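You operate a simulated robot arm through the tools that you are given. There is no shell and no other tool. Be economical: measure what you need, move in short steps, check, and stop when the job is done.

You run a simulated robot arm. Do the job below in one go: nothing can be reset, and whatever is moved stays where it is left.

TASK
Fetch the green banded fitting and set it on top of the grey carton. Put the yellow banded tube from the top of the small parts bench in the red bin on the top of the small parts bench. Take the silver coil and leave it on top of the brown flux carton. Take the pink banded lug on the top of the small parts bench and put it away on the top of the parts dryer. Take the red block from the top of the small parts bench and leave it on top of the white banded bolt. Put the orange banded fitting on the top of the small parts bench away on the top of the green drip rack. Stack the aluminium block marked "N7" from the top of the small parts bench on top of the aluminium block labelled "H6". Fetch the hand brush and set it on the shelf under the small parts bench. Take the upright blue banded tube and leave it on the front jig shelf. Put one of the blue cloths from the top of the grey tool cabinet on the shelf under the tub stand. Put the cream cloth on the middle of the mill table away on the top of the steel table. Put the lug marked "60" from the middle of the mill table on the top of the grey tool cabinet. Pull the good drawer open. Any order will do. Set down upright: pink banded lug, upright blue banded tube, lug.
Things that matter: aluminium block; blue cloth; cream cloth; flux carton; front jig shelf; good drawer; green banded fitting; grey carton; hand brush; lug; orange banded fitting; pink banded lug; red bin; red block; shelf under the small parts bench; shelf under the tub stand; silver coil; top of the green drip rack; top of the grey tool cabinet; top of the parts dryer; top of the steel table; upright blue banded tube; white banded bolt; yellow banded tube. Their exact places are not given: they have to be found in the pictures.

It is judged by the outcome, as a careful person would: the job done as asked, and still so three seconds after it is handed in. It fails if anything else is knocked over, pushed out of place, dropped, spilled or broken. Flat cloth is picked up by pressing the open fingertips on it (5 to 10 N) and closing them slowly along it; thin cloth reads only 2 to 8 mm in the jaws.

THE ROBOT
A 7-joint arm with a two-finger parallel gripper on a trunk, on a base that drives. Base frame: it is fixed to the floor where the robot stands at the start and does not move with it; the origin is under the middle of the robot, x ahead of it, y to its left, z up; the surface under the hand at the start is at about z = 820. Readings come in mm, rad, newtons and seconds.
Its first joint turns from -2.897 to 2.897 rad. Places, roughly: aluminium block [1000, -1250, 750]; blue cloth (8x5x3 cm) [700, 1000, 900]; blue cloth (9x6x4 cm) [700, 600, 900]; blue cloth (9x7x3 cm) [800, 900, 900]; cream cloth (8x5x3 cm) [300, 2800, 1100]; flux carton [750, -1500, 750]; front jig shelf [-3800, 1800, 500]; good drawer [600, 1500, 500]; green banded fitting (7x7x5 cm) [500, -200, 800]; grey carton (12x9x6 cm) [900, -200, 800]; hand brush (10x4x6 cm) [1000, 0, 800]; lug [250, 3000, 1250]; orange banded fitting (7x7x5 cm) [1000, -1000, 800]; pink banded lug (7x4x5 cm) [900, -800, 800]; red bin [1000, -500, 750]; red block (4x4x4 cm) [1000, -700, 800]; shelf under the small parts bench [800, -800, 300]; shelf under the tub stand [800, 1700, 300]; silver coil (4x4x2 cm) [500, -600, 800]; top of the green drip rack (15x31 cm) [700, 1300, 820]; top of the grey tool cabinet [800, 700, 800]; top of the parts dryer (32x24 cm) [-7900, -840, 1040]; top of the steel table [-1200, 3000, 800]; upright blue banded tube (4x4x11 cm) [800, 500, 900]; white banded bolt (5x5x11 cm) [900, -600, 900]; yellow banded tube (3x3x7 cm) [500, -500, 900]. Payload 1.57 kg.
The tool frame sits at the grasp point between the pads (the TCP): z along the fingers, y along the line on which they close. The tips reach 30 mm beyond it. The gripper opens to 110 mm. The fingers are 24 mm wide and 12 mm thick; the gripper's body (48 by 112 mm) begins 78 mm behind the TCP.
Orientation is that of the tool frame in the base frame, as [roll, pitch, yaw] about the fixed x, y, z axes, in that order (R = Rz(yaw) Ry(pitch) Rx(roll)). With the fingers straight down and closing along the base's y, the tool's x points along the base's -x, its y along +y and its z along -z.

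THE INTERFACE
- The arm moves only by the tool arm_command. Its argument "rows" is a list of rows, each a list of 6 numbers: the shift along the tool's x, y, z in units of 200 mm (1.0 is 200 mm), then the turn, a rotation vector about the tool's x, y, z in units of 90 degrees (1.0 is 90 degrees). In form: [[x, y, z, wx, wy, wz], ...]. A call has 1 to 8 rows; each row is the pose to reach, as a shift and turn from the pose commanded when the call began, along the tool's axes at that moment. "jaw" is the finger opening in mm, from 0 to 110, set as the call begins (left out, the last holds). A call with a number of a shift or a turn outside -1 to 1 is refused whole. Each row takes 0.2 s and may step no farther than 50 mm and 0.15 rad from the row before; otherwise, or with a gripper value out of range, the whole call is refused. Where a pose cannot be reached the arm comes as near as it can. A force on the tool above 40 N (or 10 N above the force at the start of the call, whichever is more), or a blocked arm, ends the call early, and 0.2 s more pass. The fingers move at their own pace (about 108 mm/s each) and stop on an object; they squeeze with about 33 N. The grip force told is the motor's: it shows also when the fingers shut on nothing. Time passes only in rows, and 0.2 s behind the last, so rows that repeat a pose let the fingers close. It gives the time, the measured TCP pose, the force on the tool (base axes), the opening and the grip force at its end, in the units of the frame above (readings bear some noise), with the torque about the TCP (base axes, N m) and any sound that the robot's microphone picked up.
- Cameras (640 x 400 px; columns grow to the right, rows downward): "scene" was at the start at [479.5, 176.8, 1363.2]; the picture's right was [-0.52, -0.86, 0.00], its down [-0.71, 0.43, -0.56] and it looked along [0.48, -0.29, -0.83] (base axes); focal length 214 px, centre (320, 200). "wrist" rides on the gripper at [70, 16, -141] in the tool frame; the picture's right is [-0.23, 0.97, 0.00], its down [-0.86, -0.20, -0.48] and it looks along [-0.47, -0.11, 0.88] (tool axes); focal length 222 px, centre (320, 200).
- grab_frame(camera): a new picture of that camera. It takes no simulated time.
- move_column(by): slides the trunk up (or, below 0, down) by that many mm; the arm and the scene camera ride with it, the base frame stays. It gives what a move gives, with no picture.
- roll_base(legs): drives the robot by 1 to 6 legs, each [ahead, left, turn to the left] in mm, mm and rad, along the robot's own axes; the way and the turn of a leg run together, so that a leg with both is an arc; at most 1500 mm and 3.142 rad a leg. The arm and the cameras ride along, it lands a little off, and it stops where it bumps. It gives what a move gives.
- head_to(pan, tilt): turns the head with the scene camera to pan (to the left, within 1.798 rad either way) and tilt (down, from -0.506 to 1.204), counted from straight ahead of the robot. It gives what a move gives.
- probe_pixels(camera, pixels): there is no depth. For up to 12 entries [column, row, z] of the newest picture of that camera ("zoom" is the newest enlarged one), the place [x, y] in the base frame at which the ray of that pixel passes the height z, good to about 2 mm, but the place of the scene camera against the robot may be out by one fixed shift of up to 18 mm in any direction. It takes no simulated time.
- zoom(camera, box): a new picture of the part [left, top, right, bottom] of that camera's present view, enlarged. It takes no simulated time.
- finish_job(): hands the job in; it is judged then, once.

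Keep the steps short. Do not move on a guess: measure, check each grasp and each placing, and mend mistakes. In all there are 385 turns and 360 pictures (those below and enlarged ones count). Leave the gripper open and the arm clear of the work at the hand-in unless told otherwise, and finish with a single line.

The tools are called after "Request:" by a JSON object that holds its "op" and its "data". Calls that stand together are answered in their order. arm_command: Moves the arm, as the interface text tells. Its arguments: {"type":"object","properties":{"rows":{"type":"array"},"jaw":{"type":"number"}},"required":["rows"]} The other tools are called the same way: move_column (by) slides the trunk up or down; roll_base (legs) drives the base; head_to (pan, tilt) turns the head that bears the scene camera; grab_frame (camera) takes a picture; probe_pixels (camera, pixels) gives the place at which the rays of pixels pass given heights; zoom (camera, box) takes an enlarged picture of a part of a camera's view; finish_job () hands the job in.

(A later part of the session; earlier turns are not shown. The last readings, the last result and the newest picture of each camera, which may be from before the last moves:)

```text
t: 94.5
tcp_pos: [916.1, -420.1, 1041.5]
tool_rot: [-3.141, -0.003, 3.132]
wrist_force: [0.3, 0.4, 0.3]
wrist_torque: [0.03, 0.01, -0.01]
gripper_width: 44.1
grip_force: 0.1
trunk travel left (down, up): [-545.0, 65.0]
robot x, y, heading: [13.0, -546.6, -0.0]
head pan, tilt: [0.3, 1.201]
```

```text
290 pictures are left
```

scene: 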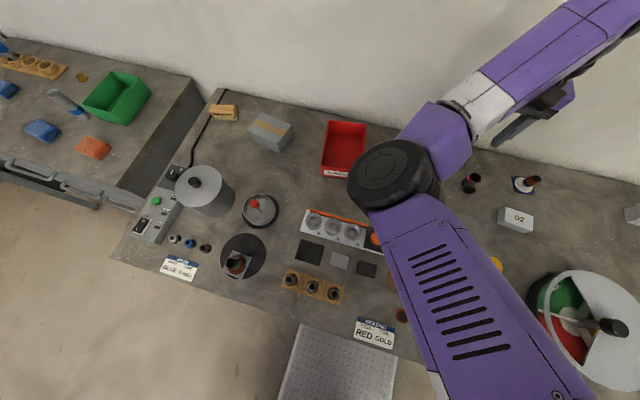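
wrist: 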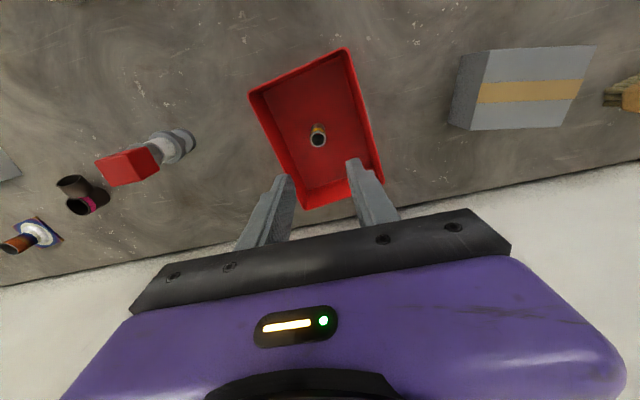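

Request:
{"op": "probe_pixels", "data": {"camera": "wrist", "pixels": [[490, 52, 880], [595, 46, 880], [562, 126, 880], [470, 128, 880], [460, 57, 820], [449, 124, 820]]}}

Request:
{"op": "roll_base", "data": {"legs": [[-200, 150, 0]]}}

Request:
{"op": "arm_command", "data": {"rows": [[0.2, 0.1, 0, 0, 0, 0], [0.4, 0.2, 0, 0, 0, 0], [0.6, 0.2, 0, 0, 0, 0], [0.8, 0.2, 0, 0, 0, 0], [1.0, 0.2, 0, 0, 0, 0]], "jaw": 90}}

Request:
{"op": "grab_frame", "data": {"camera": "wrist"}}

```text
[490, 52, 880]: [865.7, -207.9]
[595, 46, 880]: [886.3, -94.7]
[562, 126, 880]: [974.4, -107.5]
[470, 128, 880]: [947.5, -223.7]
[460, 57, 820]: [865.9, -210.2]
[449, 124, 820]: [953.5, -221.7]
```

```text
t: 96.4
tcp_pos: [720.0, -274.3, 1041.4]
tool_rot: [-3.141, -0.002, 3.128]
wrist_force: [-0.5, -0.5, 0.5]
wrist_torque: [-0.02, -0.02, 0.03]
gripper_width: 44.1
grip_force: 0.0
trunk travel left (down, up): [-545.0, 65.0]
robot x, y, heading: [-185.9, -397.2, -0.01]
head pan, tilt: [0.3, 1.201]
```

```text
t: 97.6
tcp_pos: [520.4, -231.3, 1043.2]
tool_rot: [-3.141, -0.001, 3.126]
wrist_force: [-0.5, -0.2, -0.2]
wrist_torque: [0.0, 0.01, 0.0]
gripper_width: 89.7
grip_force: 0.1
trunk travel left (down, up): [-545.0, 65.0]
robot x, y, heading: [-181.9, -398.6, -0.006]
head pan, tilt: [0.3, 1.201]
```

```text
289 pictures are left
```

wrist: 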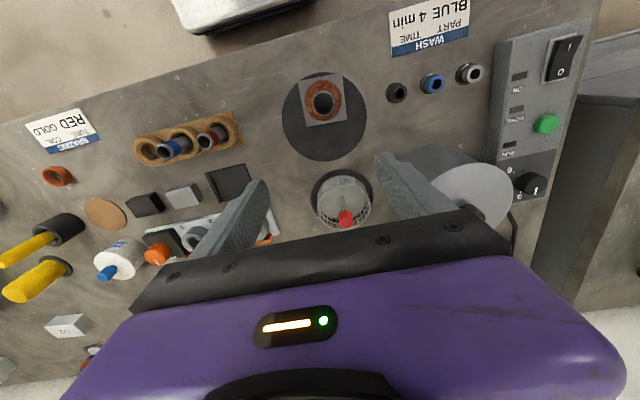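

Request:
{"op": "probe_pixels", "data": {"camera": "wrist", "pixels": [[324, 102, 870], [324, 100, 840]]}}

Request:
{"op": "arm_command", "data": {"rows": [[0.1, 0.02, 0.2, 0, 0, 0], [0.1, 0.04, 0.4, 0, 0, 0], [0.1, 0.04, 0.5, 0, 0, 0], [0.1, 0.04, 0.5, 0, 0, 0]], "jaw": 70}}

Request:
{"op": "zoom", "data": {"camera": "wrist", "box": [240, 60, 432, 180]}}

```text
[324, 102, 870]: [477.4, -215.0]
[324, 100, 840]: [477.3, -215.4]
```

```text
t: 98.6
tcp_pos: [498.0, -221.9, 943.2]
tool_rot: [3.141, -0.003, 3.125]
wrist_force: [0.3, 1.2, -0.8]
wrist_torque: [-0.01, 0.0, -0.01]
gripper_width: 70.3
grip_force: 0.1
trunk travel left (down, up): [-545.0, 65.0]
robot x, y, heading: [-186.7, -395.0, -0.009]
head pan, tilt: [0.3, 1.201]
```

```text
3.33 times, centred on (336, 120) of wrist
```

zoom: 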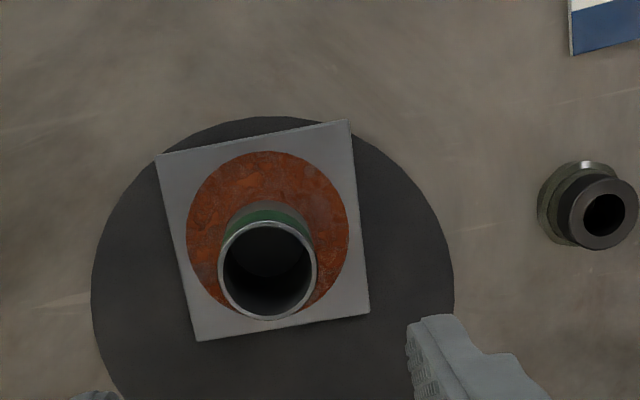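

Request:
{"op": "probe_pixels", "data": {"camera": "zoom", "pixels": [[268, 232, 830], [268, 271, 870], [268, 271, 880], [220, 271, 875], [317, 268, 875], [158, 156, 828], [348, 122, 828], [368, 312, 828], [197, 340, 828]]}}

```text
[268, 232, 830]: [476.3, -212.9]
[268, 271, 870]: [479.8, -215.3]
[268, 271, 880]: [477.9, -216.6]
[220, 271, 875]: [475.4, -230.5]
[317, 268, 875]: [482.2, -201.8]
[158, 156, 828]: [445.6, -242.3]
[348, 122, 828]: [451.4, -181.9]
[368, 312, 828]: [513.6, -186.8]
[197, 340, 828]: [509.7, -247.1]
```

Request:
{"op": "arm_command", "data": {"rows": [[0.092, 0.035, 0, 0, 0, 0], [0.092, 0.035, 0.2, 0, 0, 0], [0.092, 0.035, 0.35, 0, 0, 0], [0.092, 0.035, 0.35, 0, 0, 0]]}}

Request:
{"op": "arm_command", "data": {"rows": [[0, 0, 0, 0, 0, 0], [0, 0, 0, 0, 0, 0], [0, 0, 0, 0, 0, 0]], "jaw": 15}}

Request:
{"op": "zoom", "data": {"camera": "wrist", "box": [224, 90, 416, 210]}}

```text
t: 99.6
tcp_pos: [478.0, -212.5, 872.7]
tool_rot: [3.14, -0.003, 3.127]
wrist_force: [0.0, -0.4, 0.5]
wrist_torque: [0.02, 0.0, 0.0]
gripper_width: 69.8
grip_force: 0.0
trunk travel left (down, up): [-545.0, 65.0]
robot x, y, heading: [-187.0, -393.5, -0.007]
head pan, tilt: [0.3, 1.201]
```

```text
t: 100.4
tcp_pos: [477.3, -213.3, 873.7]
tool_rot: [-3.14, -0.001, 3.125]
wrist_force: [0.4, -1.1, 1.0]
wrist_torque: [-0.02, -0.02, -0.01]
gripper_width: 27.6
grip_force: 32.8
trunk travel left (down, up): [-545.0, 65.0]
robot x, y, heading: [-184.8, -397.3, -0.007]
head pan, tilt: [0.3, 1.201]
```

```text
3.33 times, centred on (320, 150) of wrist
```

zoom: 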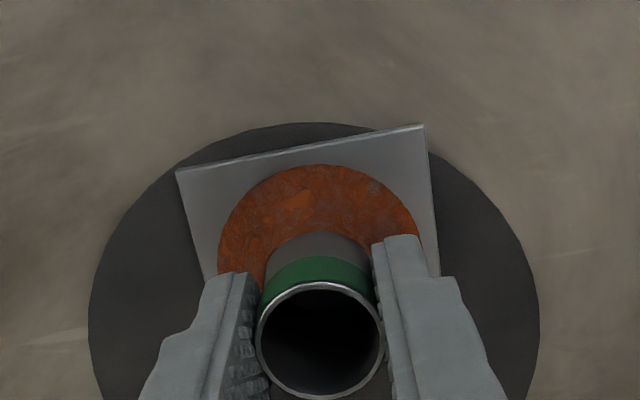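

Request:
{"op": "arm_command", "data": {"rows": [[0, 0, -0.1, 0, 0, 0], [0, 0, -0.3, 0, 0, 0], [0, 0, -0.5, 0, 0, 0], [0, 0, -0.7, 0, 0, 0], [0, 0, -0.9, 0, 0, 0]]}}

Request:
{"op": "roll_base", "data": {"legs": [[195, 60, 0.008]]}}

Request:
{"op": "arm_command", "data": {"rows": [[-0.2, 0, 0, 0, 0, 0], [-0.4, 0, 0, 0, 0, 0], [-0.6, 0, 0, 0, 0, 0], [-0.8, 0, 0, 0, 0, 0], [-1.0, 0, 0, 0, 0, 0]]}}

Request:
{"op": "grab_frame", "data": {"camera": "wrist"}}

```text
t: 101.6
tcp_pos: [480.4, -215.4, 1053.0]
tool_rot: [-3.141, -0.001, 3.125]
wrist_force: [-0.9, 0.3, -2.3]
wrist_torque: [0.01, 0.0, 0.0]
gripper_width: 27.9
grip_force: 32.5
trunk travel left (down, up): [-545.0, 65.0]
robot x, y, heading: [-185.0, -394.9, -0.006]
head pan, tilt: [0.3, 1.201]
```

```text
t: 103.2
tcp_pos: [678.4, -150.5, 1053.1]
tool_rot: [-3.141, -0.002, 3.135]
wrist_force: [-0.1, -0.4, -2.8]
wrist_torque: [0.04, 0.0, -0.01]
gripper_width: 27.6
grip_force: 33.0
trunk travel left (down, up): [-545.0, 65.0]
robot x, y, heading: [13.4, -335.6, -0.004]
head pan, tilt: [0.3, 1.201]
```

```text
t: 104.4
tcp_pos: [880.1, -153.2, 1050.4]
tool_rot: [3.142, -0.004, 3.134]
wrist_force: [0.0, 0.0, -0.5]
wrist_torque: [0.01, -0.01, 0.0]
gripper_width: 27.6
grip_force: 32.7
trunk travel left (down, up): [-545.0, 65.0]
robot x, y, heading: [16.2, -336.9, -0.0]
head pan, tilt: [0.3, 1.201]
```

```text
286 pictures are left
```

wrist: 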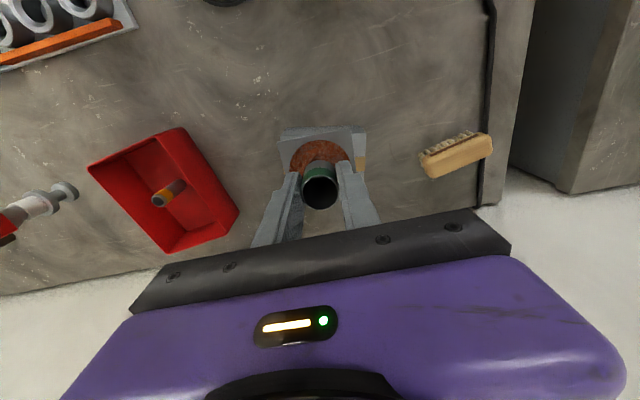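

Request:
{"op": "arm_command", "data": {"rows": [[-0.19, -0.025, 0, 0, 0, 0.06], [-0.19, -0.025, 0.2, 0, 0, 0.06], [-0.19, -0.025, 0.4, 0, 0, 0.06], [-0.19, -0.025, 0.54, 0, 0, 0.06], [-0.19, -0.025, 0.54, 0, 0, 0.06]]}}

Request:
{"op": "zoom", "data": {"camera": "wrist", "box": [220, 80, 412, 230]}}

```text
t: 105.6
tcp_pos: [916.7, -159.0, 941.6]
tool_rot: [-3.14, -0.003, 3.038]
wrist_force: [-0.2, 0.3, -1.3]
wrist_torque: [-0.03, -0.02, -0.03]
gripper_width: 27.6
grip_force: 32.8
trunk travel left (down, up): [-545.0, 65.0]
robot x, y, heading: [14.2, -335.4, -0.0]
head pan, tilt: [0.3, 1.201]
```

```text
2.67 times, centred on (316, 155) of wrist
```

zoom: 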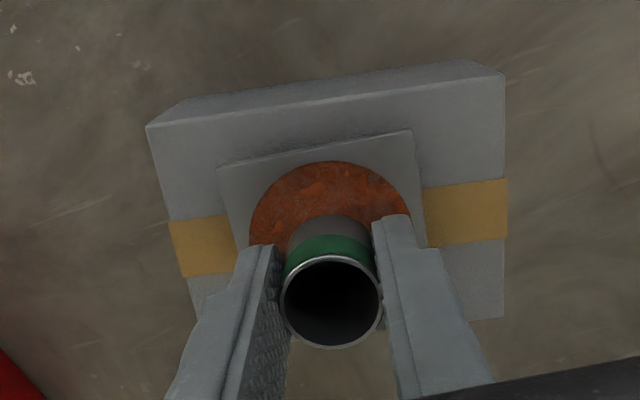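

Request:
{"op": "arm_command", "data": {"rows": [[0, 0.01, 0.03, 0, 0, 0], [0, 0.01, 0.045, 0, 0, 0], [0, 0.01, 0.055, 0, 0, 0], [0, 0.01, 0.065, 0, 0, 0], [0, 0.01, 0.065, 0, 0, 0]]}}

```text
t: 106.8
tcp_pos: [916.6, -155.9, 930.7]
tool_rot: [3.14, -0.002, 3.041]
wrist_force: [0.6, -0.4, -1.3]
wrist_torque: [0.02, 0.03, 0.02]
gripper_width: 27.6
grip_force: 33.3
trunk travel left (down, up): [-545.0, 65.0]
robot x, y, heading: [10.2, -338.9, -0.001]
head pan, tilt: [0.3, 1.201]
```

Request:
{"op": "arm_command", "data": {"rows": [[0, 0, 0.01, 0, 0, 0], [0, 0, 0.02, 0, 0, 0], [0, 0, 0.03, 0, 0, 0], [0, 0, 0.03, 0, 0, 0]]}}

```text
t: 107.8
tcp_pos: [917.5, -154.8, 927.1]
tool_rot: [3.139, 0.003, 3.041]
wrist_force: [2.7, -0.8, 28.6]
wrist_torque: [-0.23, -0.13, -0.12]
gripper_width: 28.0
grip_force: 33.5
trunk travel left (down, up): [-545.0, 65.0]
robot x, y, heading: [12.9, -334.4, 0.003]
head pan, tilt: [0.3, 1.201]
```

Contact; ease back up, release, retreat.

Request:
{"op": "arm_command", "data": {"rows": [[0, 0, -0.01, 0, 0, 0], [0, 0, -0.01, 0, 0, 0]]}}

Request:
{"op": "arm_command", "data": {"rows": [[0, 0, 0, 0, 0, 0], [0, 0, 0, 0, 0, 0], [0, 0, -0.2, 0, 0, 0], [0, 0, -0.4, 0, 0, 0], [0, 0, -0.6, 0, 0, 0], [0, 0, -0.8, 0, 0, 0]], "jaw": 60}}

Request:
{"op": "grab_frame", "data": {"camera": "wrist"}}

```text
t: 108.4
tcp_pos: [916.2, -155.6, 928.6]
tool_rot: [3.141, 0.001, 3.038]
wrist_force: [8.3, -0.5, 18.2]
wrist_torque: [-0.12, -0.9, 0.0]
gripper_width: 27.5
grip_force: 33.2
trunk travel left (down, up): [-545.0, 65.0]
robot x, y, heading: [12.5, -333.1, -0.0]
head pan, tilt: [0.3, 1.201]
```

```text
t: 109.8
tcp_pos: [915.3, -158.8, 1085.2]
tool_rot: [-3.141, -0.004, 3.04]
wrist_force: [-0.4, -0.4, -0.4]
wrist_torque: [-0.03, 0.04, -0.02]
gripper_width: 59.7
grip_force: 0.1
trunk travel left (down, up): [-545.0, 65.0]
robot x, y, heading: [12.3, -336.0, -0.005]
head pan, tilt: [0.3, 1.201]
```

```text
284 pictures are left
```

wrist: 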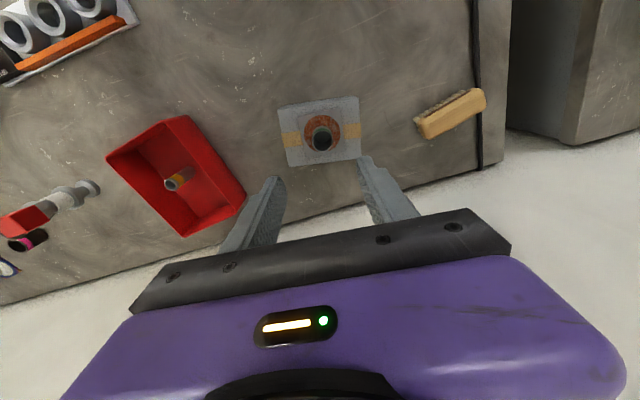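

Request:
{"op": "zoom", "data": {"camera": "wrist", "box": [386, 60, 514, 160]}}

Request:
{"op": "probe_pixels", "data": {"camera": "wrist", "pixels": [[425, 125, 860], [485, 95, 860], [450, 112, 860], [450, 112, 830]]}}

```text
4.00 times, centred on (450, 110) of wrist
```

zoom: 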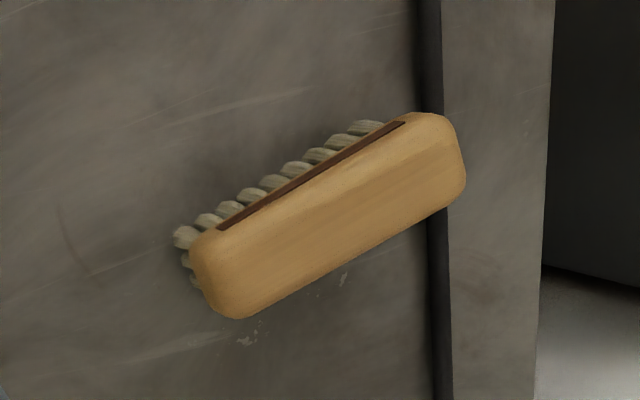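

```text
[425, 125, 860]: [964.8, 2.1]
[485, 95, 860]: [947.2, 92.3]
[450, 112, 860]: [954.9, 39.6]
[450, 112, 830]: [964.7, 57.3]
```

Request:
{"op": "arm_command", "data": {"rows": [[0.2, 0, 0, 0, 0, 0], [0.4, 0, 0, 0, 0, 0], [0.6, 0, 0, 0, 0, 0], [0.8, 0, 0, 0, 0, 0], [1, 0, 0, 0, 0, 0]]}}

Request:
{"op": "roll_base", "data": {"legs": [[-700, 0, 0]]}}

Request:
{"op": "move_column", "data": {"by": -300}}

Request:
{"op": "head_to", "data": {"pan": -0.4, "tilt": 0.5}}

Request:
{"op": "grab_frame", "data": {"camera": "scene"}}

Request:
{"op": "head_to", "data": {"pan": 0.4, "tilt": 0.5}}

Request:
{"op": "grab_frame", "data": {"camera": "scene"}}

```text
t: 111.0
tcp_pos: [717.2, -137.5, 1087.7]
tool_rot: [3.141, -0.002, 3.037]
wrist_force: [0.7, 0.5, -0.3]
wrist_torque: [0.04, 0.01, -0.02]
gripper_width: 60.0
grip_force: 0.1
trunk travel left (down, up): [-545.0, 65.0]
robot x, y, heading: [8.5, -337.7, 0.001]
head pan, tilt: [0.3, 1.201]
```

```text
t: 113.3
tcp_pos: [398.0, -143.1, 1086.5]
tool_rot: [3.141, -0.002, 3.034]
wrist_force: [1.1, 0.0, -0.6]
wrist_torque: [0.03, 0.01, -0.03]
gripper_width: 60.0
grip_force: 0.0
trunk travel left (down, up): [-545.0, 65.0]
robot x, y, heading: [-305.8, -338.7, -0.008]
head pan, tilt: [0.3, 1.201]
stopped in leg 1: the robot was blocked; the commanded pose is now the measured one
```

```text
t: 115.4
tcp_pos: [399.6, -141.6, 851.8]
tool_rot: [3.136, 0.005, 3.032]
wrist_force: [-2.7, -2.7, 16.0]
wrist_torque: [0.4, -0.04, 0.05]
gripper_width: 57.6
grip_force: 0.1
trunk travel left (down, up): [-304.0, 306.0]
robot x, y, heading: [-308.1, -336.2, -0.011]
head pan, tilt: [0.3, 1.201]
stopped: the force on the tool passed its limit at 58 N (the readings are from after the stop); the commanded pose is now the measured one
```

```text
t: 116.5
tcp_pos: [399.7, -141.0, 852.1]
tool_rot: [3.137, 0.005, 3.036]
wrist_force: [1.5, -1.6, 22.5]
wrist_torque: [0.67, -0.18, -0.08]
gripper_width: 58.6
grip_force: 0.1
trunk travel left (down, up): [-304.0, 306.0]
robot x, y, heading: [-306.9, -339.2, -0.008]
head pan, tilt: [-0.4, 0.499]
```

```text
282 pictures are left
```

scene: 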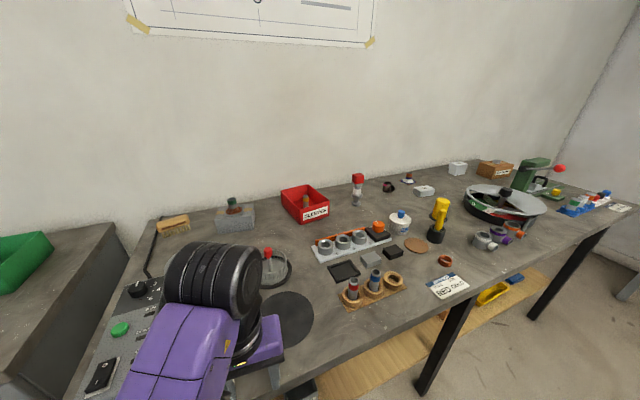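

```text
t: 117.6
tcp_pos: [398.0, -140.7, 851.0]
tool_rot: [3.136, 0.006, 3.036]
wrist_force: [0.3, -1.1, 24.5]
wrist_torque: [0.78, -0.22, -0.04]
gripper_width: 59.0
grip_force: 0.0
trunk travel left (down, up): [-304.0, 306.0]
robot x, y, heading: [-305.6, -338.1, -0.01]
head pan, tilt: [0.4, 0.499]
```

```text
281 pictures are left
```

scene: 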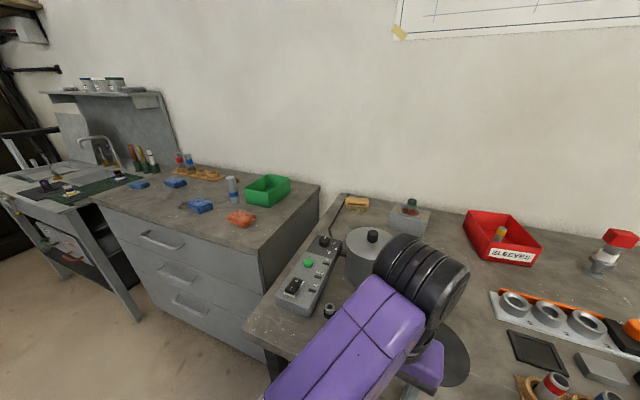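

Request:
{"op": "move_column", "data": {"by": 200}}

Request:
{"op": "head_to", "data": {"pan": 1.79, "tilt": 0.7}}

Request:
{"op": "grab_frame", "data": {"camera": "scene"}}

Request:
{"op": "head_to", "data": {"pan": -1.79, "tilt": 0.7}}

Request:
{"op": "grab_frame", "data": {"camera": "scene"}}

Request:
{"op": "grab_frame", "data": {"camera": "wrist"}}

```text
t: 119.8
tcp_pos: [399.5, -141.9, 1050.4]
tool_rot: [3.135, 0.003, 3.034]
wrist_force: [0.0, 0.2, 0.0]
wrist_torque: [-0.02, 0.04, -0.03]
gripper_width: 59.9
grip_force: 0.1
trunk travel left (down, up): [-504.0, 106.0]
robot x, y, heading: [-307.1, -337.8, -0.005]
head pan, tilt: [0.4, 0.499]
```

```text
t: 121.3
tcp_pos: [398.8, -141.3, 1051.2]
tool_rot: [3.135, 0.004, 3.038]
wrist_force: [0.5, 0.5, 0.4]
wrist_torque: [-0.01, 0.03, -0.02]
gripper_width: 60.1
grip_force: 0.0
trunk travel left (down, up): [-504.0, 106.0]
robot x, y, heading: [-307.6, -339.3, -0.007]
head pan, tilt: [1.791, 0.7]
```

```text
280 pictures are left
```

scene: 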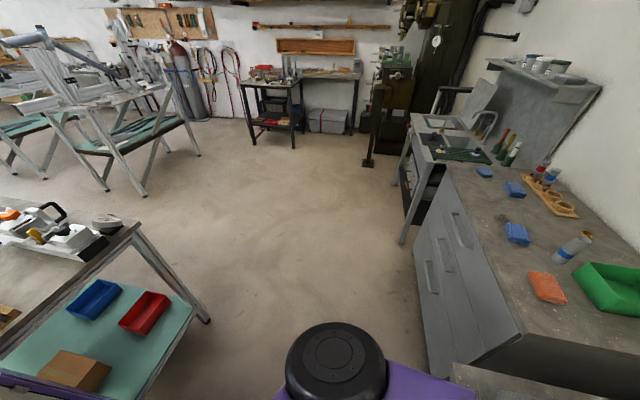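

```text
t: 124.3
tcp_pos: [398.5, -142.4, 1051.3]
tool_rot: [3.137, 0.004, 3.036]
wrist_force: [0.5, -0.2, -0.4]
wrist_torque: [-0.01, -0.01, -0.03]
gripper_width: 59.6
grip_force: 0.1
trunk travel left (down, up): [-504.0, 106.0]
robot x, y, heading: [-309.5, -338.2, -0.008]
head pan, tilt: [-1.791, 0.7]
```

```text
279 pictures are left
```

scene: 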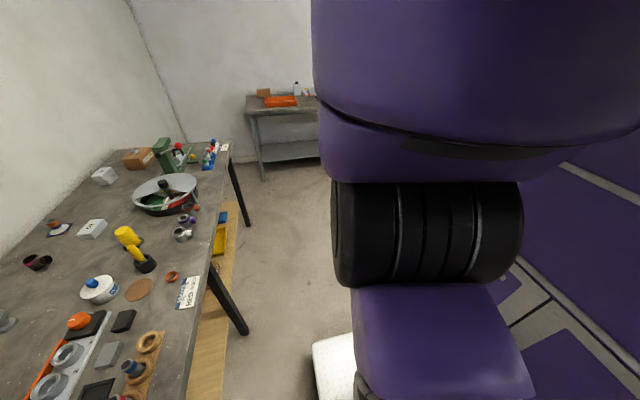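

```text
278 pictures are left
```

wrist: 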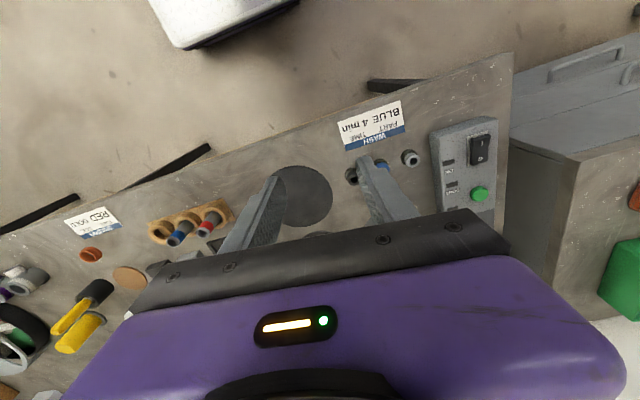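

Request:
{"op": "head_to", "data": {"pan": -1.2, "tilt": 0.9}}

Request:
{"op": "grab_frame", "data": {"camera": "scene"}}

```text
t: 125.3
tcp_pos: [399.9, -142.1, 1051.5]
tool_rot: [3.136, 0.003, 3.036]
wrist_force: [-0.6, 0.2, 0.7]
wrist_torque: [0.0, -0.03, -0.02]
gripper_width: 59.8
grip_force: 0.1
trunk travel left (down, up): [-504.0, 106.0]
robot x, y, heading: [-307.5, -336.6, -0.013]
head pan, tilt: [-1.201, 0.901]
```

```text
277 pictures are left
```

scene: 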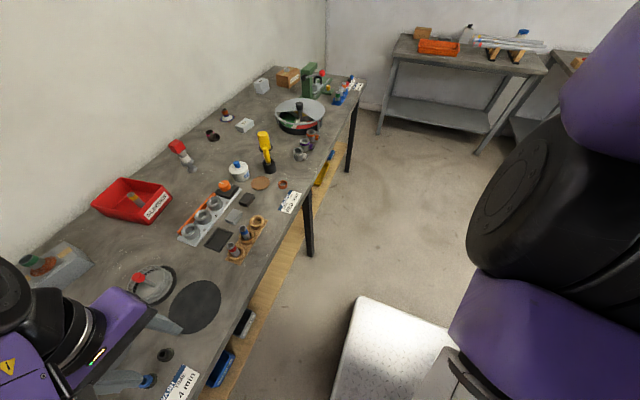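

Request:
{"op": "probe_pixels", "data": {"camera": "scene", "pixels": [[285, 285, 300], [238, 375, 300], [316, 220, 300], [240, 330, 820], [315, 187, 820], [350, 320, 300], [350, 320, 200], [440, 325, 200], [245, 322, 310], [220, 365, 310], [325, 165, 310]]}}

Request:
{"op": "zoom", "data": {"camera": "scene", "box": [190, 140, 390, 400]}}

```text
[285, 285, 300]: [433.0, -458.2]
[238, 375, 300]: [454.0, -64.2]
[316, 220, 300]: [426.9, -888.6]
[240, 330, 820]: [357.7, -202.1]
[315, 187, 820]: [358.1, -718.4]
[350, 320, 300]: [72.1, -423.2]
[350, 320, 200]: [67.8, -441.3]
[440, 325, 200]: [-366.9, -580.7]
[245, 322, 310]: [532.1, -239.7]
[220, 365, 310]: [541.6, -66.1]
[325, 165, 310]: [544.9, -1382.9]
```

```text
1.54 times, centred on (290, 270) of scene
```

zoom: 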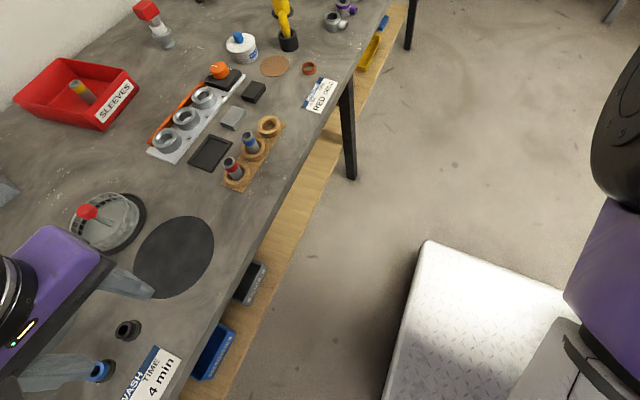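

Request:
{"op": "move_column", "data": {"by": 60}}

Request:
{"op": "roll_base", "data": {"legs": [[320, 200, 0.01]]}}

Request:
{"op": "arm_command", "data": {"rows": [[-0.2, 0, 0, 0, 0, 0.09], [-0.4, 0, 0, 0, 0, 0.18], [-0.6, 0, 0, 0, 0, 0.27], [-0.8, 0, 0, 0, 0, 0.36], [-0.8, 0, 0, 0, 0, 0.45], [-0.8, 0, 0, 0, 0, 0.54], [-0.8, 0, 0, 0, 0, 0.63], [-0.8, 0, 0, 0, 0, 0.72]]}}

Request:
{"op": "grab_frame", "data": {"camera": "wrist"}}

```text
t: 126.3
tcp_pos: [399.8, -141.6, 1110.5]
tool_rot: [3.137, 0.003, 3.035]
wrist_force: [0.4, -0.1, -0.1]
wrist_torque: [0.03, -0.03, 0.02]
gripper_width: 60.1
grip_force: 0.1
trunk travel left (down, up): [-564.0, 46.0]
robot x, y, heading: [-307.0, -338.3, -0.009]
head pan, tilt: [-1.201, 0.901]
```

```text
t: 128.7
tcp_pos: [716.0, 74.1, 1110.8]
tool_rot: [3.135, 0.004, 3.047]
wrist_force: [0.0, 0.4, -1.1]
wrist_torque: [0.0, -0.01, -0.02]
gripper_width: 59.8
grip_force: 0.2
trunk travel left (down, up): [-564.0, 46.0]
robot x, y, heading: [12.9, -130.6, 0.004]
head pan, tilt: [-1.201, 0.901]
```

```text
t: 130.5
tcp_pos: [873.2, 58.7, 1111.9]
tool_rot: [3.136, -0.004, 1.914]
wrist_force: [0.3, 0.7, 0.2]
wrist_torque: [0.01, 0.0, 0.02]
gripper_width: 60.2
grip_force: 0.0
trunk travel left (down, up): [-564.0, 46.0]
robot x, y, heading: [9.9, -130.7, 0.002]
head pan, tilt: [-1.201, 0.901]
```

```text
275 pictures are left
```

wrist: 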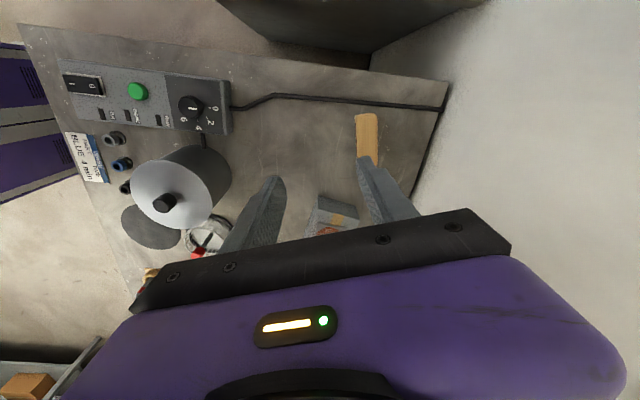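

Request:
{"op": "zoom", "data": {"camera": "wrist", "box": [304, 90, 432, 190]}}

Request:
{"op": "probe_pixels", "data": {"camera": "wrist", "pixels": [[357, 116, 870], [376, 114, 870], [368, 137, 870]]}}

```text
4.00 times, centred on (368, 140) of wrist
```

zoom: 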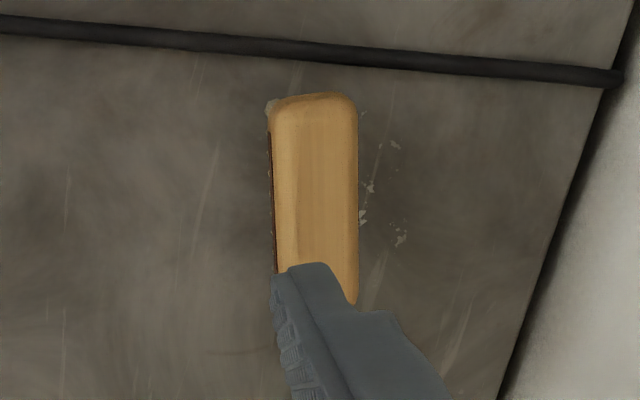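

```text
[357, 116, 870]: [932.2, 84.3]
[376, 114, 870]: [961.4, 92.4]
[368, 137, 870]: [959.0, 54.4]
```

Request:
{"op": "arm_command", "data": {"rows": [[-0.07, 0.12, 0, 0, 0, 0.02], [-0.14, 0.25, 0, 0, 0, 0.045], [-0.2, 0.369, 0, 0, 0, 0.045], [-0.2, 0.369, 0.2, 0, 0, 0.045], [-0.2, 0.369, 0.4, 0, 0, 0.045], [-0.2, 0.369, 0.6, 0, 0, 0.045], [-0.2, 0.369, 0.6, 0, 0, 0.045]], "jaw": 70}}

Request:
{"op": "grab_frame", "data": {"camera": "wrist"}}

```text
t: 132.1
tcp_pos: [956.6, 50.0, 988.2]
tool_rot: [3.135, -0.004, 1.847]
wrist_force: [0.4, -0.8, 0.2]
wrist_torque: [-0.02, 0.0, 0.01]
gripper_width: 70.2
grip_force: 0.1
trunk travel left (down, up): [-564.0, 46.0]
robot x, y, heading: [13.1, -130.7, 0.007]
head pan, tilt: [-1.201, 0.901]
```

```text
273 pictures are left
```

wrist: 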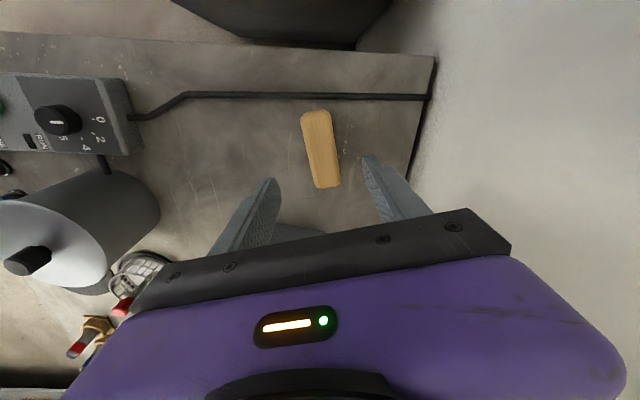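

Request:
{"op": "probe_pixels", "data": {"camera": "wrist", "pixels": [[301, 114, 875], [330, 111, 875], [341, 184, 875], [314, 188, 875], [321, 150, 875], [321, 150, 885], [405, 180, 820], [436, 58, 820]]}}

```text
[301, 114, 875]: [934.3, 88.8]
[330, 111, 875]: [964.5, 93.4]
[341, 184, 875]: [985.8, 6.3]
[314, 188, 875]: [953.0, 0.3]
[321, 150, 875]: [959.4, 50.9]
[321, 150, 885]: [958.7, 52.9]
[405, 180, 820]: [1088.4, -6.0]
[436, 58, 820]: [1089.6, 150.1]
```

Request:
{"op": "arm_command", "data": {"rows": [[-0.016, 0.011, 0.2, 0, 0, 0.02], [-0.016, 0.011, 0.4, 0, 0, 0.02], [-0.016, 0.011, 0.56, 0, 0, 0.03], [-0.016, 0.011, 0.56, 0, 0, 0.03]]}}

Request:
{"op": "zoom", "data": {"camera": "wrist", "box": [224, 90, 416, 210]}}

```text
t: 133.1
tcp_pos: [963.9, 45.5, 876.8]
tool_rot: [3.135, -0.002, 1.799]
wrist_force: [-0.4, 0.6, 0.0]
wrist_torque: [-0.01, 0.0, 0.01]
gripper_width: 69.9
grip_force: 0.0
trunk travel left (down, up): [-564.0, 46.0]
robot x, y, heading: [13.9, -133.0, 0.002]
head pan, tilt: [-1.201, 0.901]
```

```text
3.33 times, centred on (320, 150) of wrist
```

zoom: 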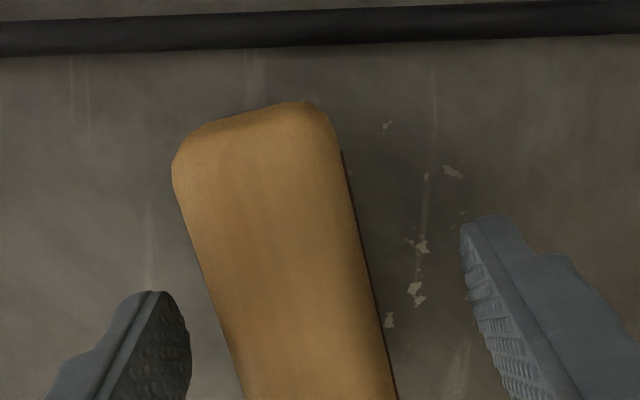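

Request:
{"op": "arm_command", "data": {"rows": [[0, -0.015, 0, 0, 0, 0], [0, -0.015, 0, 0, 0, 0], [0, -0.015, 0, 0, 0, 0], [0, -0.015, 0, 0, 0, 0]], "jaw": 15}}

Request:
{"op": "arm_command", "data": {"rows": [[0, 0, -0.1, 0, 0, 0], [0, 0, -0.3, 0, 0, 0], [0, 0, -0.5, 0, 0, 0], [0, 0, -0.7, 0, 0, 0], [0, 0, -0.9, 0, 0, 0]]}}

Request:
{"op": "grab_frame", "data": {"camera": "wrist"}}

```text
t: 134.1
tcp_pos: [959.7, 46.2, 878.8]
tool_rot: [3.137, -0.003, 1.799]
wrist_force: [-0.9, 0.0, 0.5]
wrist_torque: [0.03, 0.03, -0.03]
gripper_width: 35.2
grip_force: 33.1
trunk travel left (down, up): [-564.0, 46.0]
robot x, y, heading: [12.4, -134.4, 0.004]
head pan, tilt: [-1.201, 0.901]
```

```text
t: 135.3
tcp_pos: [959.8, 47.4, 1056.3]
tool_rot: [3.137, -0.004, 1.8]
wrist_force: [-0.1, -0.2, -1.2]
wrist_torque: [-0.04, -0.02, -0.01]
gripper_width: 35.2
grip_force: 32.9
trunk travel left (down, up): [-564.0, 46.0]
robot x, y, heading: [9.7, -130.6, 0.005]
head pan, tilt: [-1.201, 0.901]
```

```text
271 pictures are left
```

wrist: 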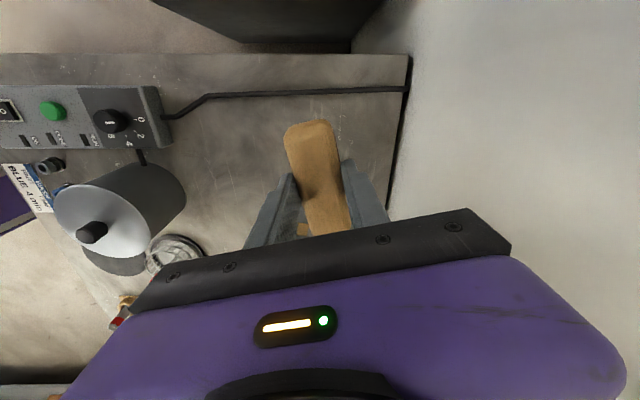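

Request:
{"op": "move_column", "data": {"by": 46}}

Request:
{"op": "roll_base", "data": {"legs": [[-150, 0, 0], [0, 0, -1.57]]}}

Request:
{"op": "head_to", "data": {"pan": 0.3, "tilt": 0.7}}

Request:
{"op": "grab_frame", "data": {"camera": "scene"}}

```text
t: 136.2
tcp_pos: [959.7, 48.0, 1101.9]
tool_rot: [3.137, -0.005, 1.8]
wrist_force: [0.6, 0.1, -0.8]
wrist_torque: [0.01, -0.04, 0.01]
gripper_width: 35.0
grip_force: 33.0
trunk travel left (down, up): [-610.0, 0.0]
robot x, y, heading: [11.4, -131.3, 0.007]
head pan, tilt: [-1.201, 0.901]
```

```text
t: 141.5
tcp_pos: [8.9, -1086.2, 1101.8]
tool_rot: [3.136, -0.002, 0.192]
wrist_force: [-0.2, -0.1, -0.6]
wrist_torque: [0.0, -0.01, 0.01]
gripper_width: 35.0
grip_force: 33.4
trunk travel left (down, up): [-610.0, 0.0]
robot x, y, heading: [-137.0, -131.4, -1.606]
head pan, tilt: [-1.201, 0.901]
```

```text
t: 143.1
tcp_pos: [8.0, -1086.7, 1102.5]
tool_rot: [3.138, -0.004, 0.191]
wrist_force: [-0.8, 0.2, -1.0]
wrist_torque: [0.03, 0.0, -0.01]
gripper_width: 35.1
grip_force: 33.0
trunk travel left (down, up): [-610.0, 0.0]
robot x, y, heading: [-133.3, -133.6, -1.6]
head pan, tilt: [0.3, 0.7]
```

```text
270 pictures are left
```

scene: 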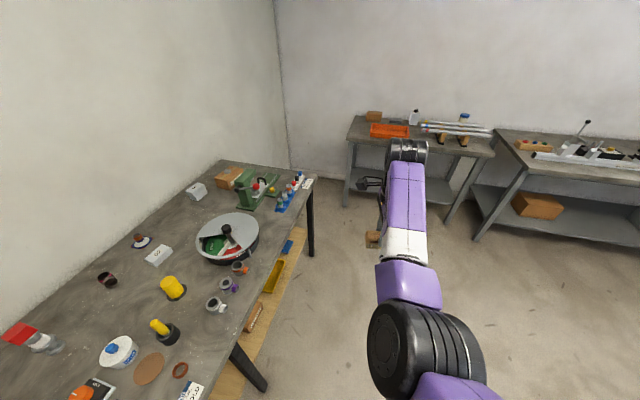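

Request:
{"op": "move_column", "data": {"by": -600}}

Request:
{"op": "head_to", "data": {"pan": 0.3, "tilt": 0.4}}

Request:
{"op": "grab_frame", "data": {"camera": "scene"}}

Request:
{"op": "grab_frame", "data": {"camera": "wrist"}}

```text
refused: -600 is not a number from -400 to 400
```

```text
t: 143.9
tcp_pos: [7.6, -1086.7, 1102.4]
tool_rot: [3.135, -0.003, 0.191]
wrist_force: [0.6, 0.2, -1.5]
wrist_torque: [-0.02, 0.01, -0.02]
gripper_width: 35.2
grip_force: 33.1
trunk travel left (down, up): [-610.0, 0.0]
robot x, y, heading: [-132.4, -129.4, -1.606]
head pan, tilt: [0.3, 0.4]
```

```text
269 pictures are left
```

scene: 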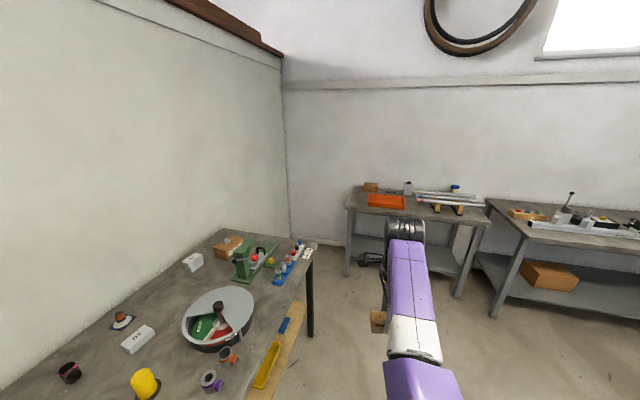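

```text
268 pictures are left
```

wrist: 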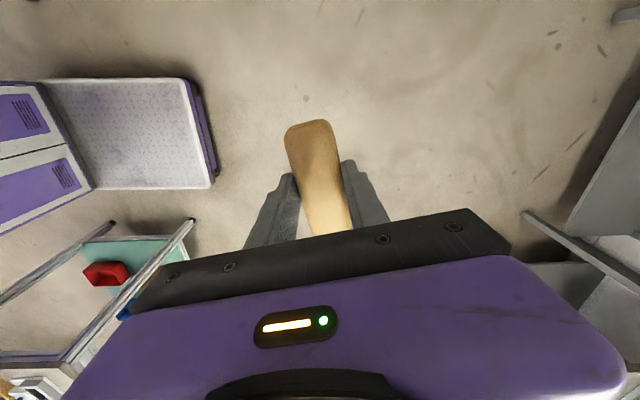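

Request:
{"op": "move_column", "data": {"by": -400}}

Request:
{"op": "move_column", "data": {"by": -205}}

Request:
{"op": "grab_frame", "data": {"camera": "scene"}}

```text
t: 147.7
tcp_pos: [7.7, -1087.2, 701.6]
tool_rot: [3.137, -0.004, 0.192]
wrist_force: [0.7, 0.0, -1.3]
wrist_torque: [0.04, -0.01, 0.03]
gripper_width: 35.1
grip_force: 33.4
trunk travel left (down, up): [-210.0, 400.0]
robot x, y, heading: [-136.5, -132.1, -1.609]
head pan, tilt: [0.3, 0.4]
```

```text
t: 149.9
tcp_pos: [8.5, -1084.9, 497.9]
tool_rot: [3.138, -0.003, 0.193]
wrist_force: [-0.8, 0.1, -0.8]
wrist_torque: [0.0, -0.01, 0.04]
gripper_width: 35.2
grip_force: 33.5
trunk travel left (down, up): [-5.0, 605.0]
robot x, y, heading: [-136.3, -134.0, -1.604]
head pan, tilt: [0.3, 0.4]
```

```text
267 pictures are left
```

scene: 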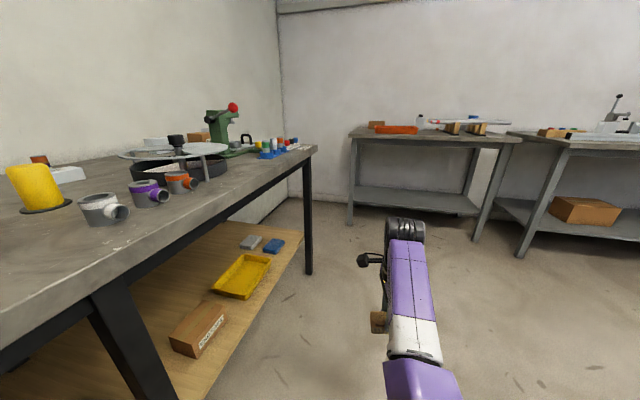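

Request:
{"op": "arm_command", "data": {"rows": [[0, 0, 0.2, 0, 0, 0], [0, 0, 0.4, 0, 0, 0], [0, 0, 0.55, 0, 0, 0], [0, 0, 0.55, 0, 0, 0]]}}

Request:
{"op": "head_to", "data": {"pan": 0.3, "tilt": 0.9}}

Request:
{"op": "grab_frame", "data": {"camera": "scene"}}

Request:
{"op": "head_to", "data": {"pan": 1.3, "tilt": 0.4}}

Request:
{"op": "grab_frame", "data": {"camera": "scene"}}

```text
t: 150.9
tcp_pos: [7.3, -1088.5, 387.7]
tool_rot: [3.136, -0.005, 0.193]
wrist_force: [0.0, 0.2, -0.1]
wrist_torque: [0.0, 0.01, -0.05]
gripper_width: 35.3
grip_force: 33.0
trunk travel left (down, up): [-5.0, 605.0]
robot x, y, heading: [-138.2, -132.6, -1.605]
head pan, tilt: [0.3, 0.4]
```

```text
t: 151.8
tcp_pos: [9.1, -1086.0, 388.3]
tool_rot: [3.136, -0.005, 0.193]
wrist_force: [-0.3, -0.3, -0.5]
wrist_torque: [-0.01, -0.02, 0.03]
gripper_width: 35.1
grip_force: 33.0
trunk travel left (down, up): [-5.0, 605.0]
robot x, y, heading: [-135.6, -131.9, -1.601]
head pan, tilt: [0.3, 0.901]
```

```text
266 pictures are left
```

scene: 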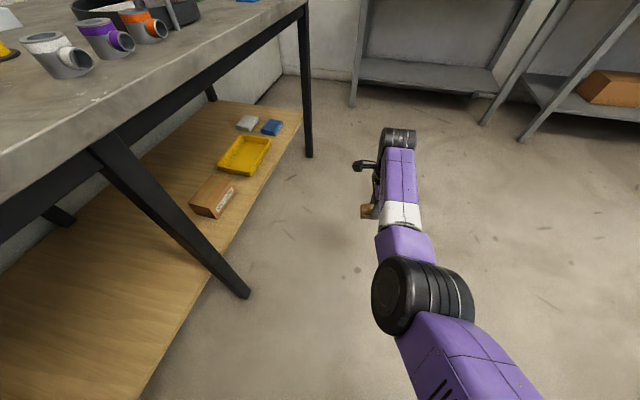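

```text
t: 153.1
tcp_pos: [8.1, -1087.2, 387.3]
tool_rot: [3.136, -0.005, 0.19]
wrist_force: [-0.2, 0.0, -0.4]
wrist_torque: [-0.02, 0.02, 0.01]
gripper_width: 35.1
grip_force: 33.0
trunk travel left (down, up): [-5.0, 605.0]
robot x, y, heading: [-135.9, -130.4, -1.605]
head pan, tilt: [1.3, 0.4]
```

```text
265 pictures are left
```

scene: 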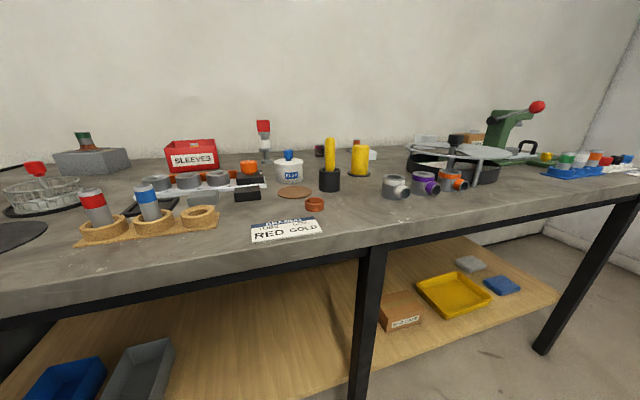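

Request:
{"op": "probe_pixels", "data": {"camera": "scene", "pixels": [[370, 232, 780], [370, 232, 760], [360, 250, 740], [360, 250, 720], [345, 222, 820], [355, 400, 300], [362, 400, 320], [250, 300, 300], [250, 380, 300], [160, 330, 300]]}}

Request:
{"op": "zoom", "data": {"camera": "scene", "box": [240, 180, 480, 330]}}

```text
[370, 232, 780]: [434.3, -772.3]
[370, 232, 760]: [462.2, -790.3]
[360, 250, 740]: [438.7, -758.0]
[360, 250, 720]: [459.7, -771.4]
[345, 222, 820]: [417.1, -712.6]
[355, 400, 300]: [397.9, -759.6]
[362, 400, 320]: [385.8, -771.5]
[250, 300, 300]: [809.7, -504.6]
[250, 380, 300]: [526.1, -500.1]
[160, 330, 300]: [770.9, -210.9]
```

```text
2.67 times, centred on (360, 255) of scene
```

zoom: 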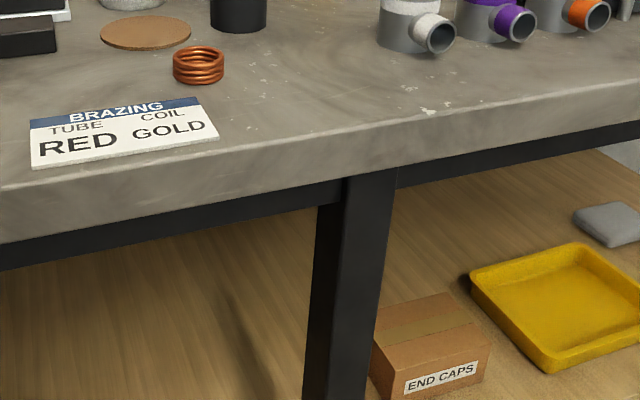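

Request:
{"op": "roll_base", "data": {"legs": [[-352, 2, 0]]}}

Request:
{"op": "roll_base", "data": {"legs": [[0, 0, 0.25]]}}

Request:
{"op": "head_to", "data": {"pan": 0.2, "tilt": 0.6}}

Request:
{"op": "grab_frame", "data": {"camera": "scene"}}

```text
t: 155.4
tcp_pos: [20.9, -734.2, 388.8]
tool_rot: [3.137, -0.004, 0.192]
wrist_force: [-0.3, -0.5, -1.1]
wrist_torque: [0.02, 0.04, 0.0]
gripper_width: 34.7
grip_force: 32.4
trunk travel left (down, up): [-5.0, 605.0]
robot x, y, heading: [-123.2, 222.4, -1.607]
head pan, tilt: [1.3, 0.4]
```

```text
t: 156.6
tcp_pos: [254.2, -669.2, 387.2]
tool_rot: [3.135, -0.003, 0.443]
wrist_force: [-0.3, -0.3, -1.1]
wrist_torque: [-0.04, -0.01, -0.01]
gripper_width: 35.0
grip_force: 33.0
trunk travel left (down, up): [-5.0, 605.0]
robot x, y, heading: [-122.0, 220.9, -1.356]
head pan, tilt: [1.3, 0.4]
```

```text
t: 158.0
tcp_pos: [254.8, -668.6, 387.9]
tool_rot: [3.136, -0.004, 0.443]
wrist_force: [-0.2, -0.5, -0.7]
wrist_torque: [0.0, -0.01, 0.0]
gripper_width: 35.1
grip_force: 32.8
trunk travel left (down, up): [-5.0, 605.0]
robot x, y, heading: [-118.6, 221.3, -1.352]
head pan, tilt: [0.201, 0.6]
```

```text
263 pictures are left
```

scene: 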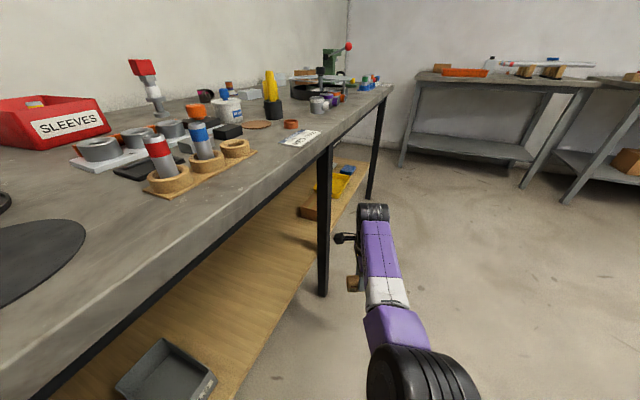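

Request:
{"op": "probe_pixels", "data": {"camera": "scene", "pixels": [[323, 293, 0], [323, 270, 100], [329, 293, 0], [300, 262, 300], [270, 310, 300], [240, 250, 300], [200, 380, 310]]}}

Request:
{"op": "grab_frame", "data": {"camera": "wrist"}}

```text
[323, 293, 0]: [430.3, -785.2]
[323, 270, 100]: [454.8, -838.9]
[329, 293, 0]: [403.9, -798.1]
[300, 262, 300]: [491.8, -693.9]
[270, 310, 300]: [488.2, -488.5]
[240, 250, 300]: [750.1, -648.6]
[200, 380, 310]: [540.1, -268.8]
```

```text
262 pictures are left
```

wrist: 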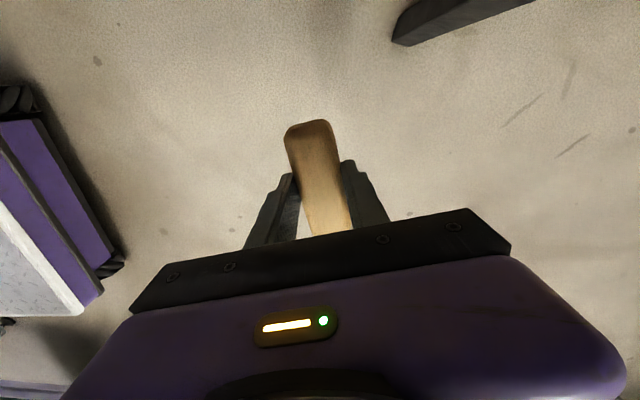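

Request:
{"op": "arm_command", "data": {"rows": [[0, 0, -0.1, 0, 0, 0], [0, 0, -0.2, 0, 0, 0], [0, 0, -0.2, 0, 0, 0]]}}

Request:
{"op": "roll_base", "data": {"legs": [[0, 0, 0.15]]}}

Request:
{"op": "grab_frame", "data": {"camera": "scene"}}

Request:
{"op": "grab_frame", "data": {"camera": "wrist"}}

```text
t: 158.8
tcp_pos: [254.7, -668.8, 426.9]
tool_rot: [3.136, -0.004, 0.444]
wrist_force: [-0.5, 0.1, -1.3]
wrist_torque: [0.01, 0.04, -0.04]
gripper_width: 35.2
grip_force: 32.5
trunk travel left (down, up): [-5.0, 605.0]
robot x, y, heading: [-121.7, 221.6, -1.351]
head pan, tilt: [0.201, 0.6]
```

```text
t: 159.8
tcp_pos: [382.4, -603.8, 427.1]
tool_rot: [3.137, -0.003, 0.59]
wrist_force: [0.9, 0.6, -0.5]
wrist_torque: [-0.03, 0.0, 0.0]
gripper_width: 34.9
grip_force: 32.9
trunk travel left (down, up): [-5.0, 605.0]
robot x, y, heading: [-123.4, 222.1, -1.199]
head pan, tilt: [0.201, 0.6]
```

```text
261 pictures are left
```

scene: 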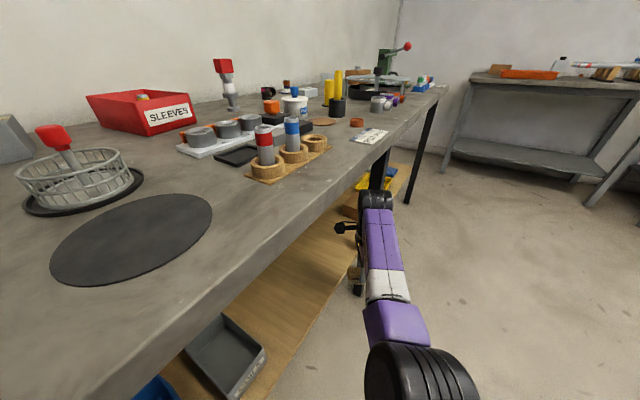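

```text
260 pictures are left
```

wrist: 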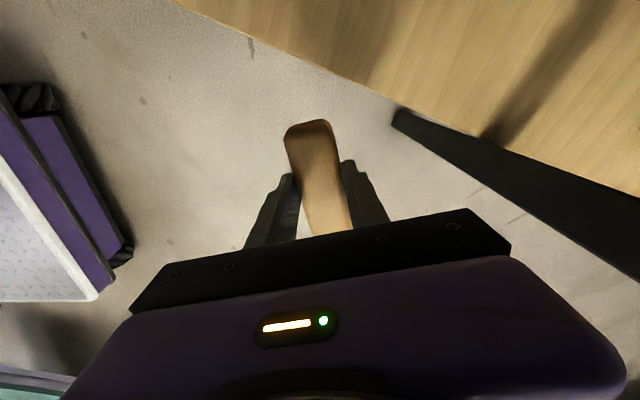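

Request:
{"op": "probe_pixels", "data": {"camera": "wrist", "pixels": [[260, 40, 300], [370, 93, 300], [260, 40, 270], [395, 115, 0], [600, 178, 300], [260, 40, 330], [480, 150, 200], [560, 170, 300]]}}

```text
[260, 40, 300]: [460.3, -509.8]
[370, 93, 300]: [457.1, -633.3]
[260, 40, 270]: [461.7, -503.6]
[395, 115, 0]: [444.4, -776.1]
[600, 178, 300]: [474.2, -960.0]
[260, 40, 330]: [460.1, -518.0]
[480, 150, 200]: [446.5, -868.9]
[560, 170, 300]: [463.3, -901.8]
```

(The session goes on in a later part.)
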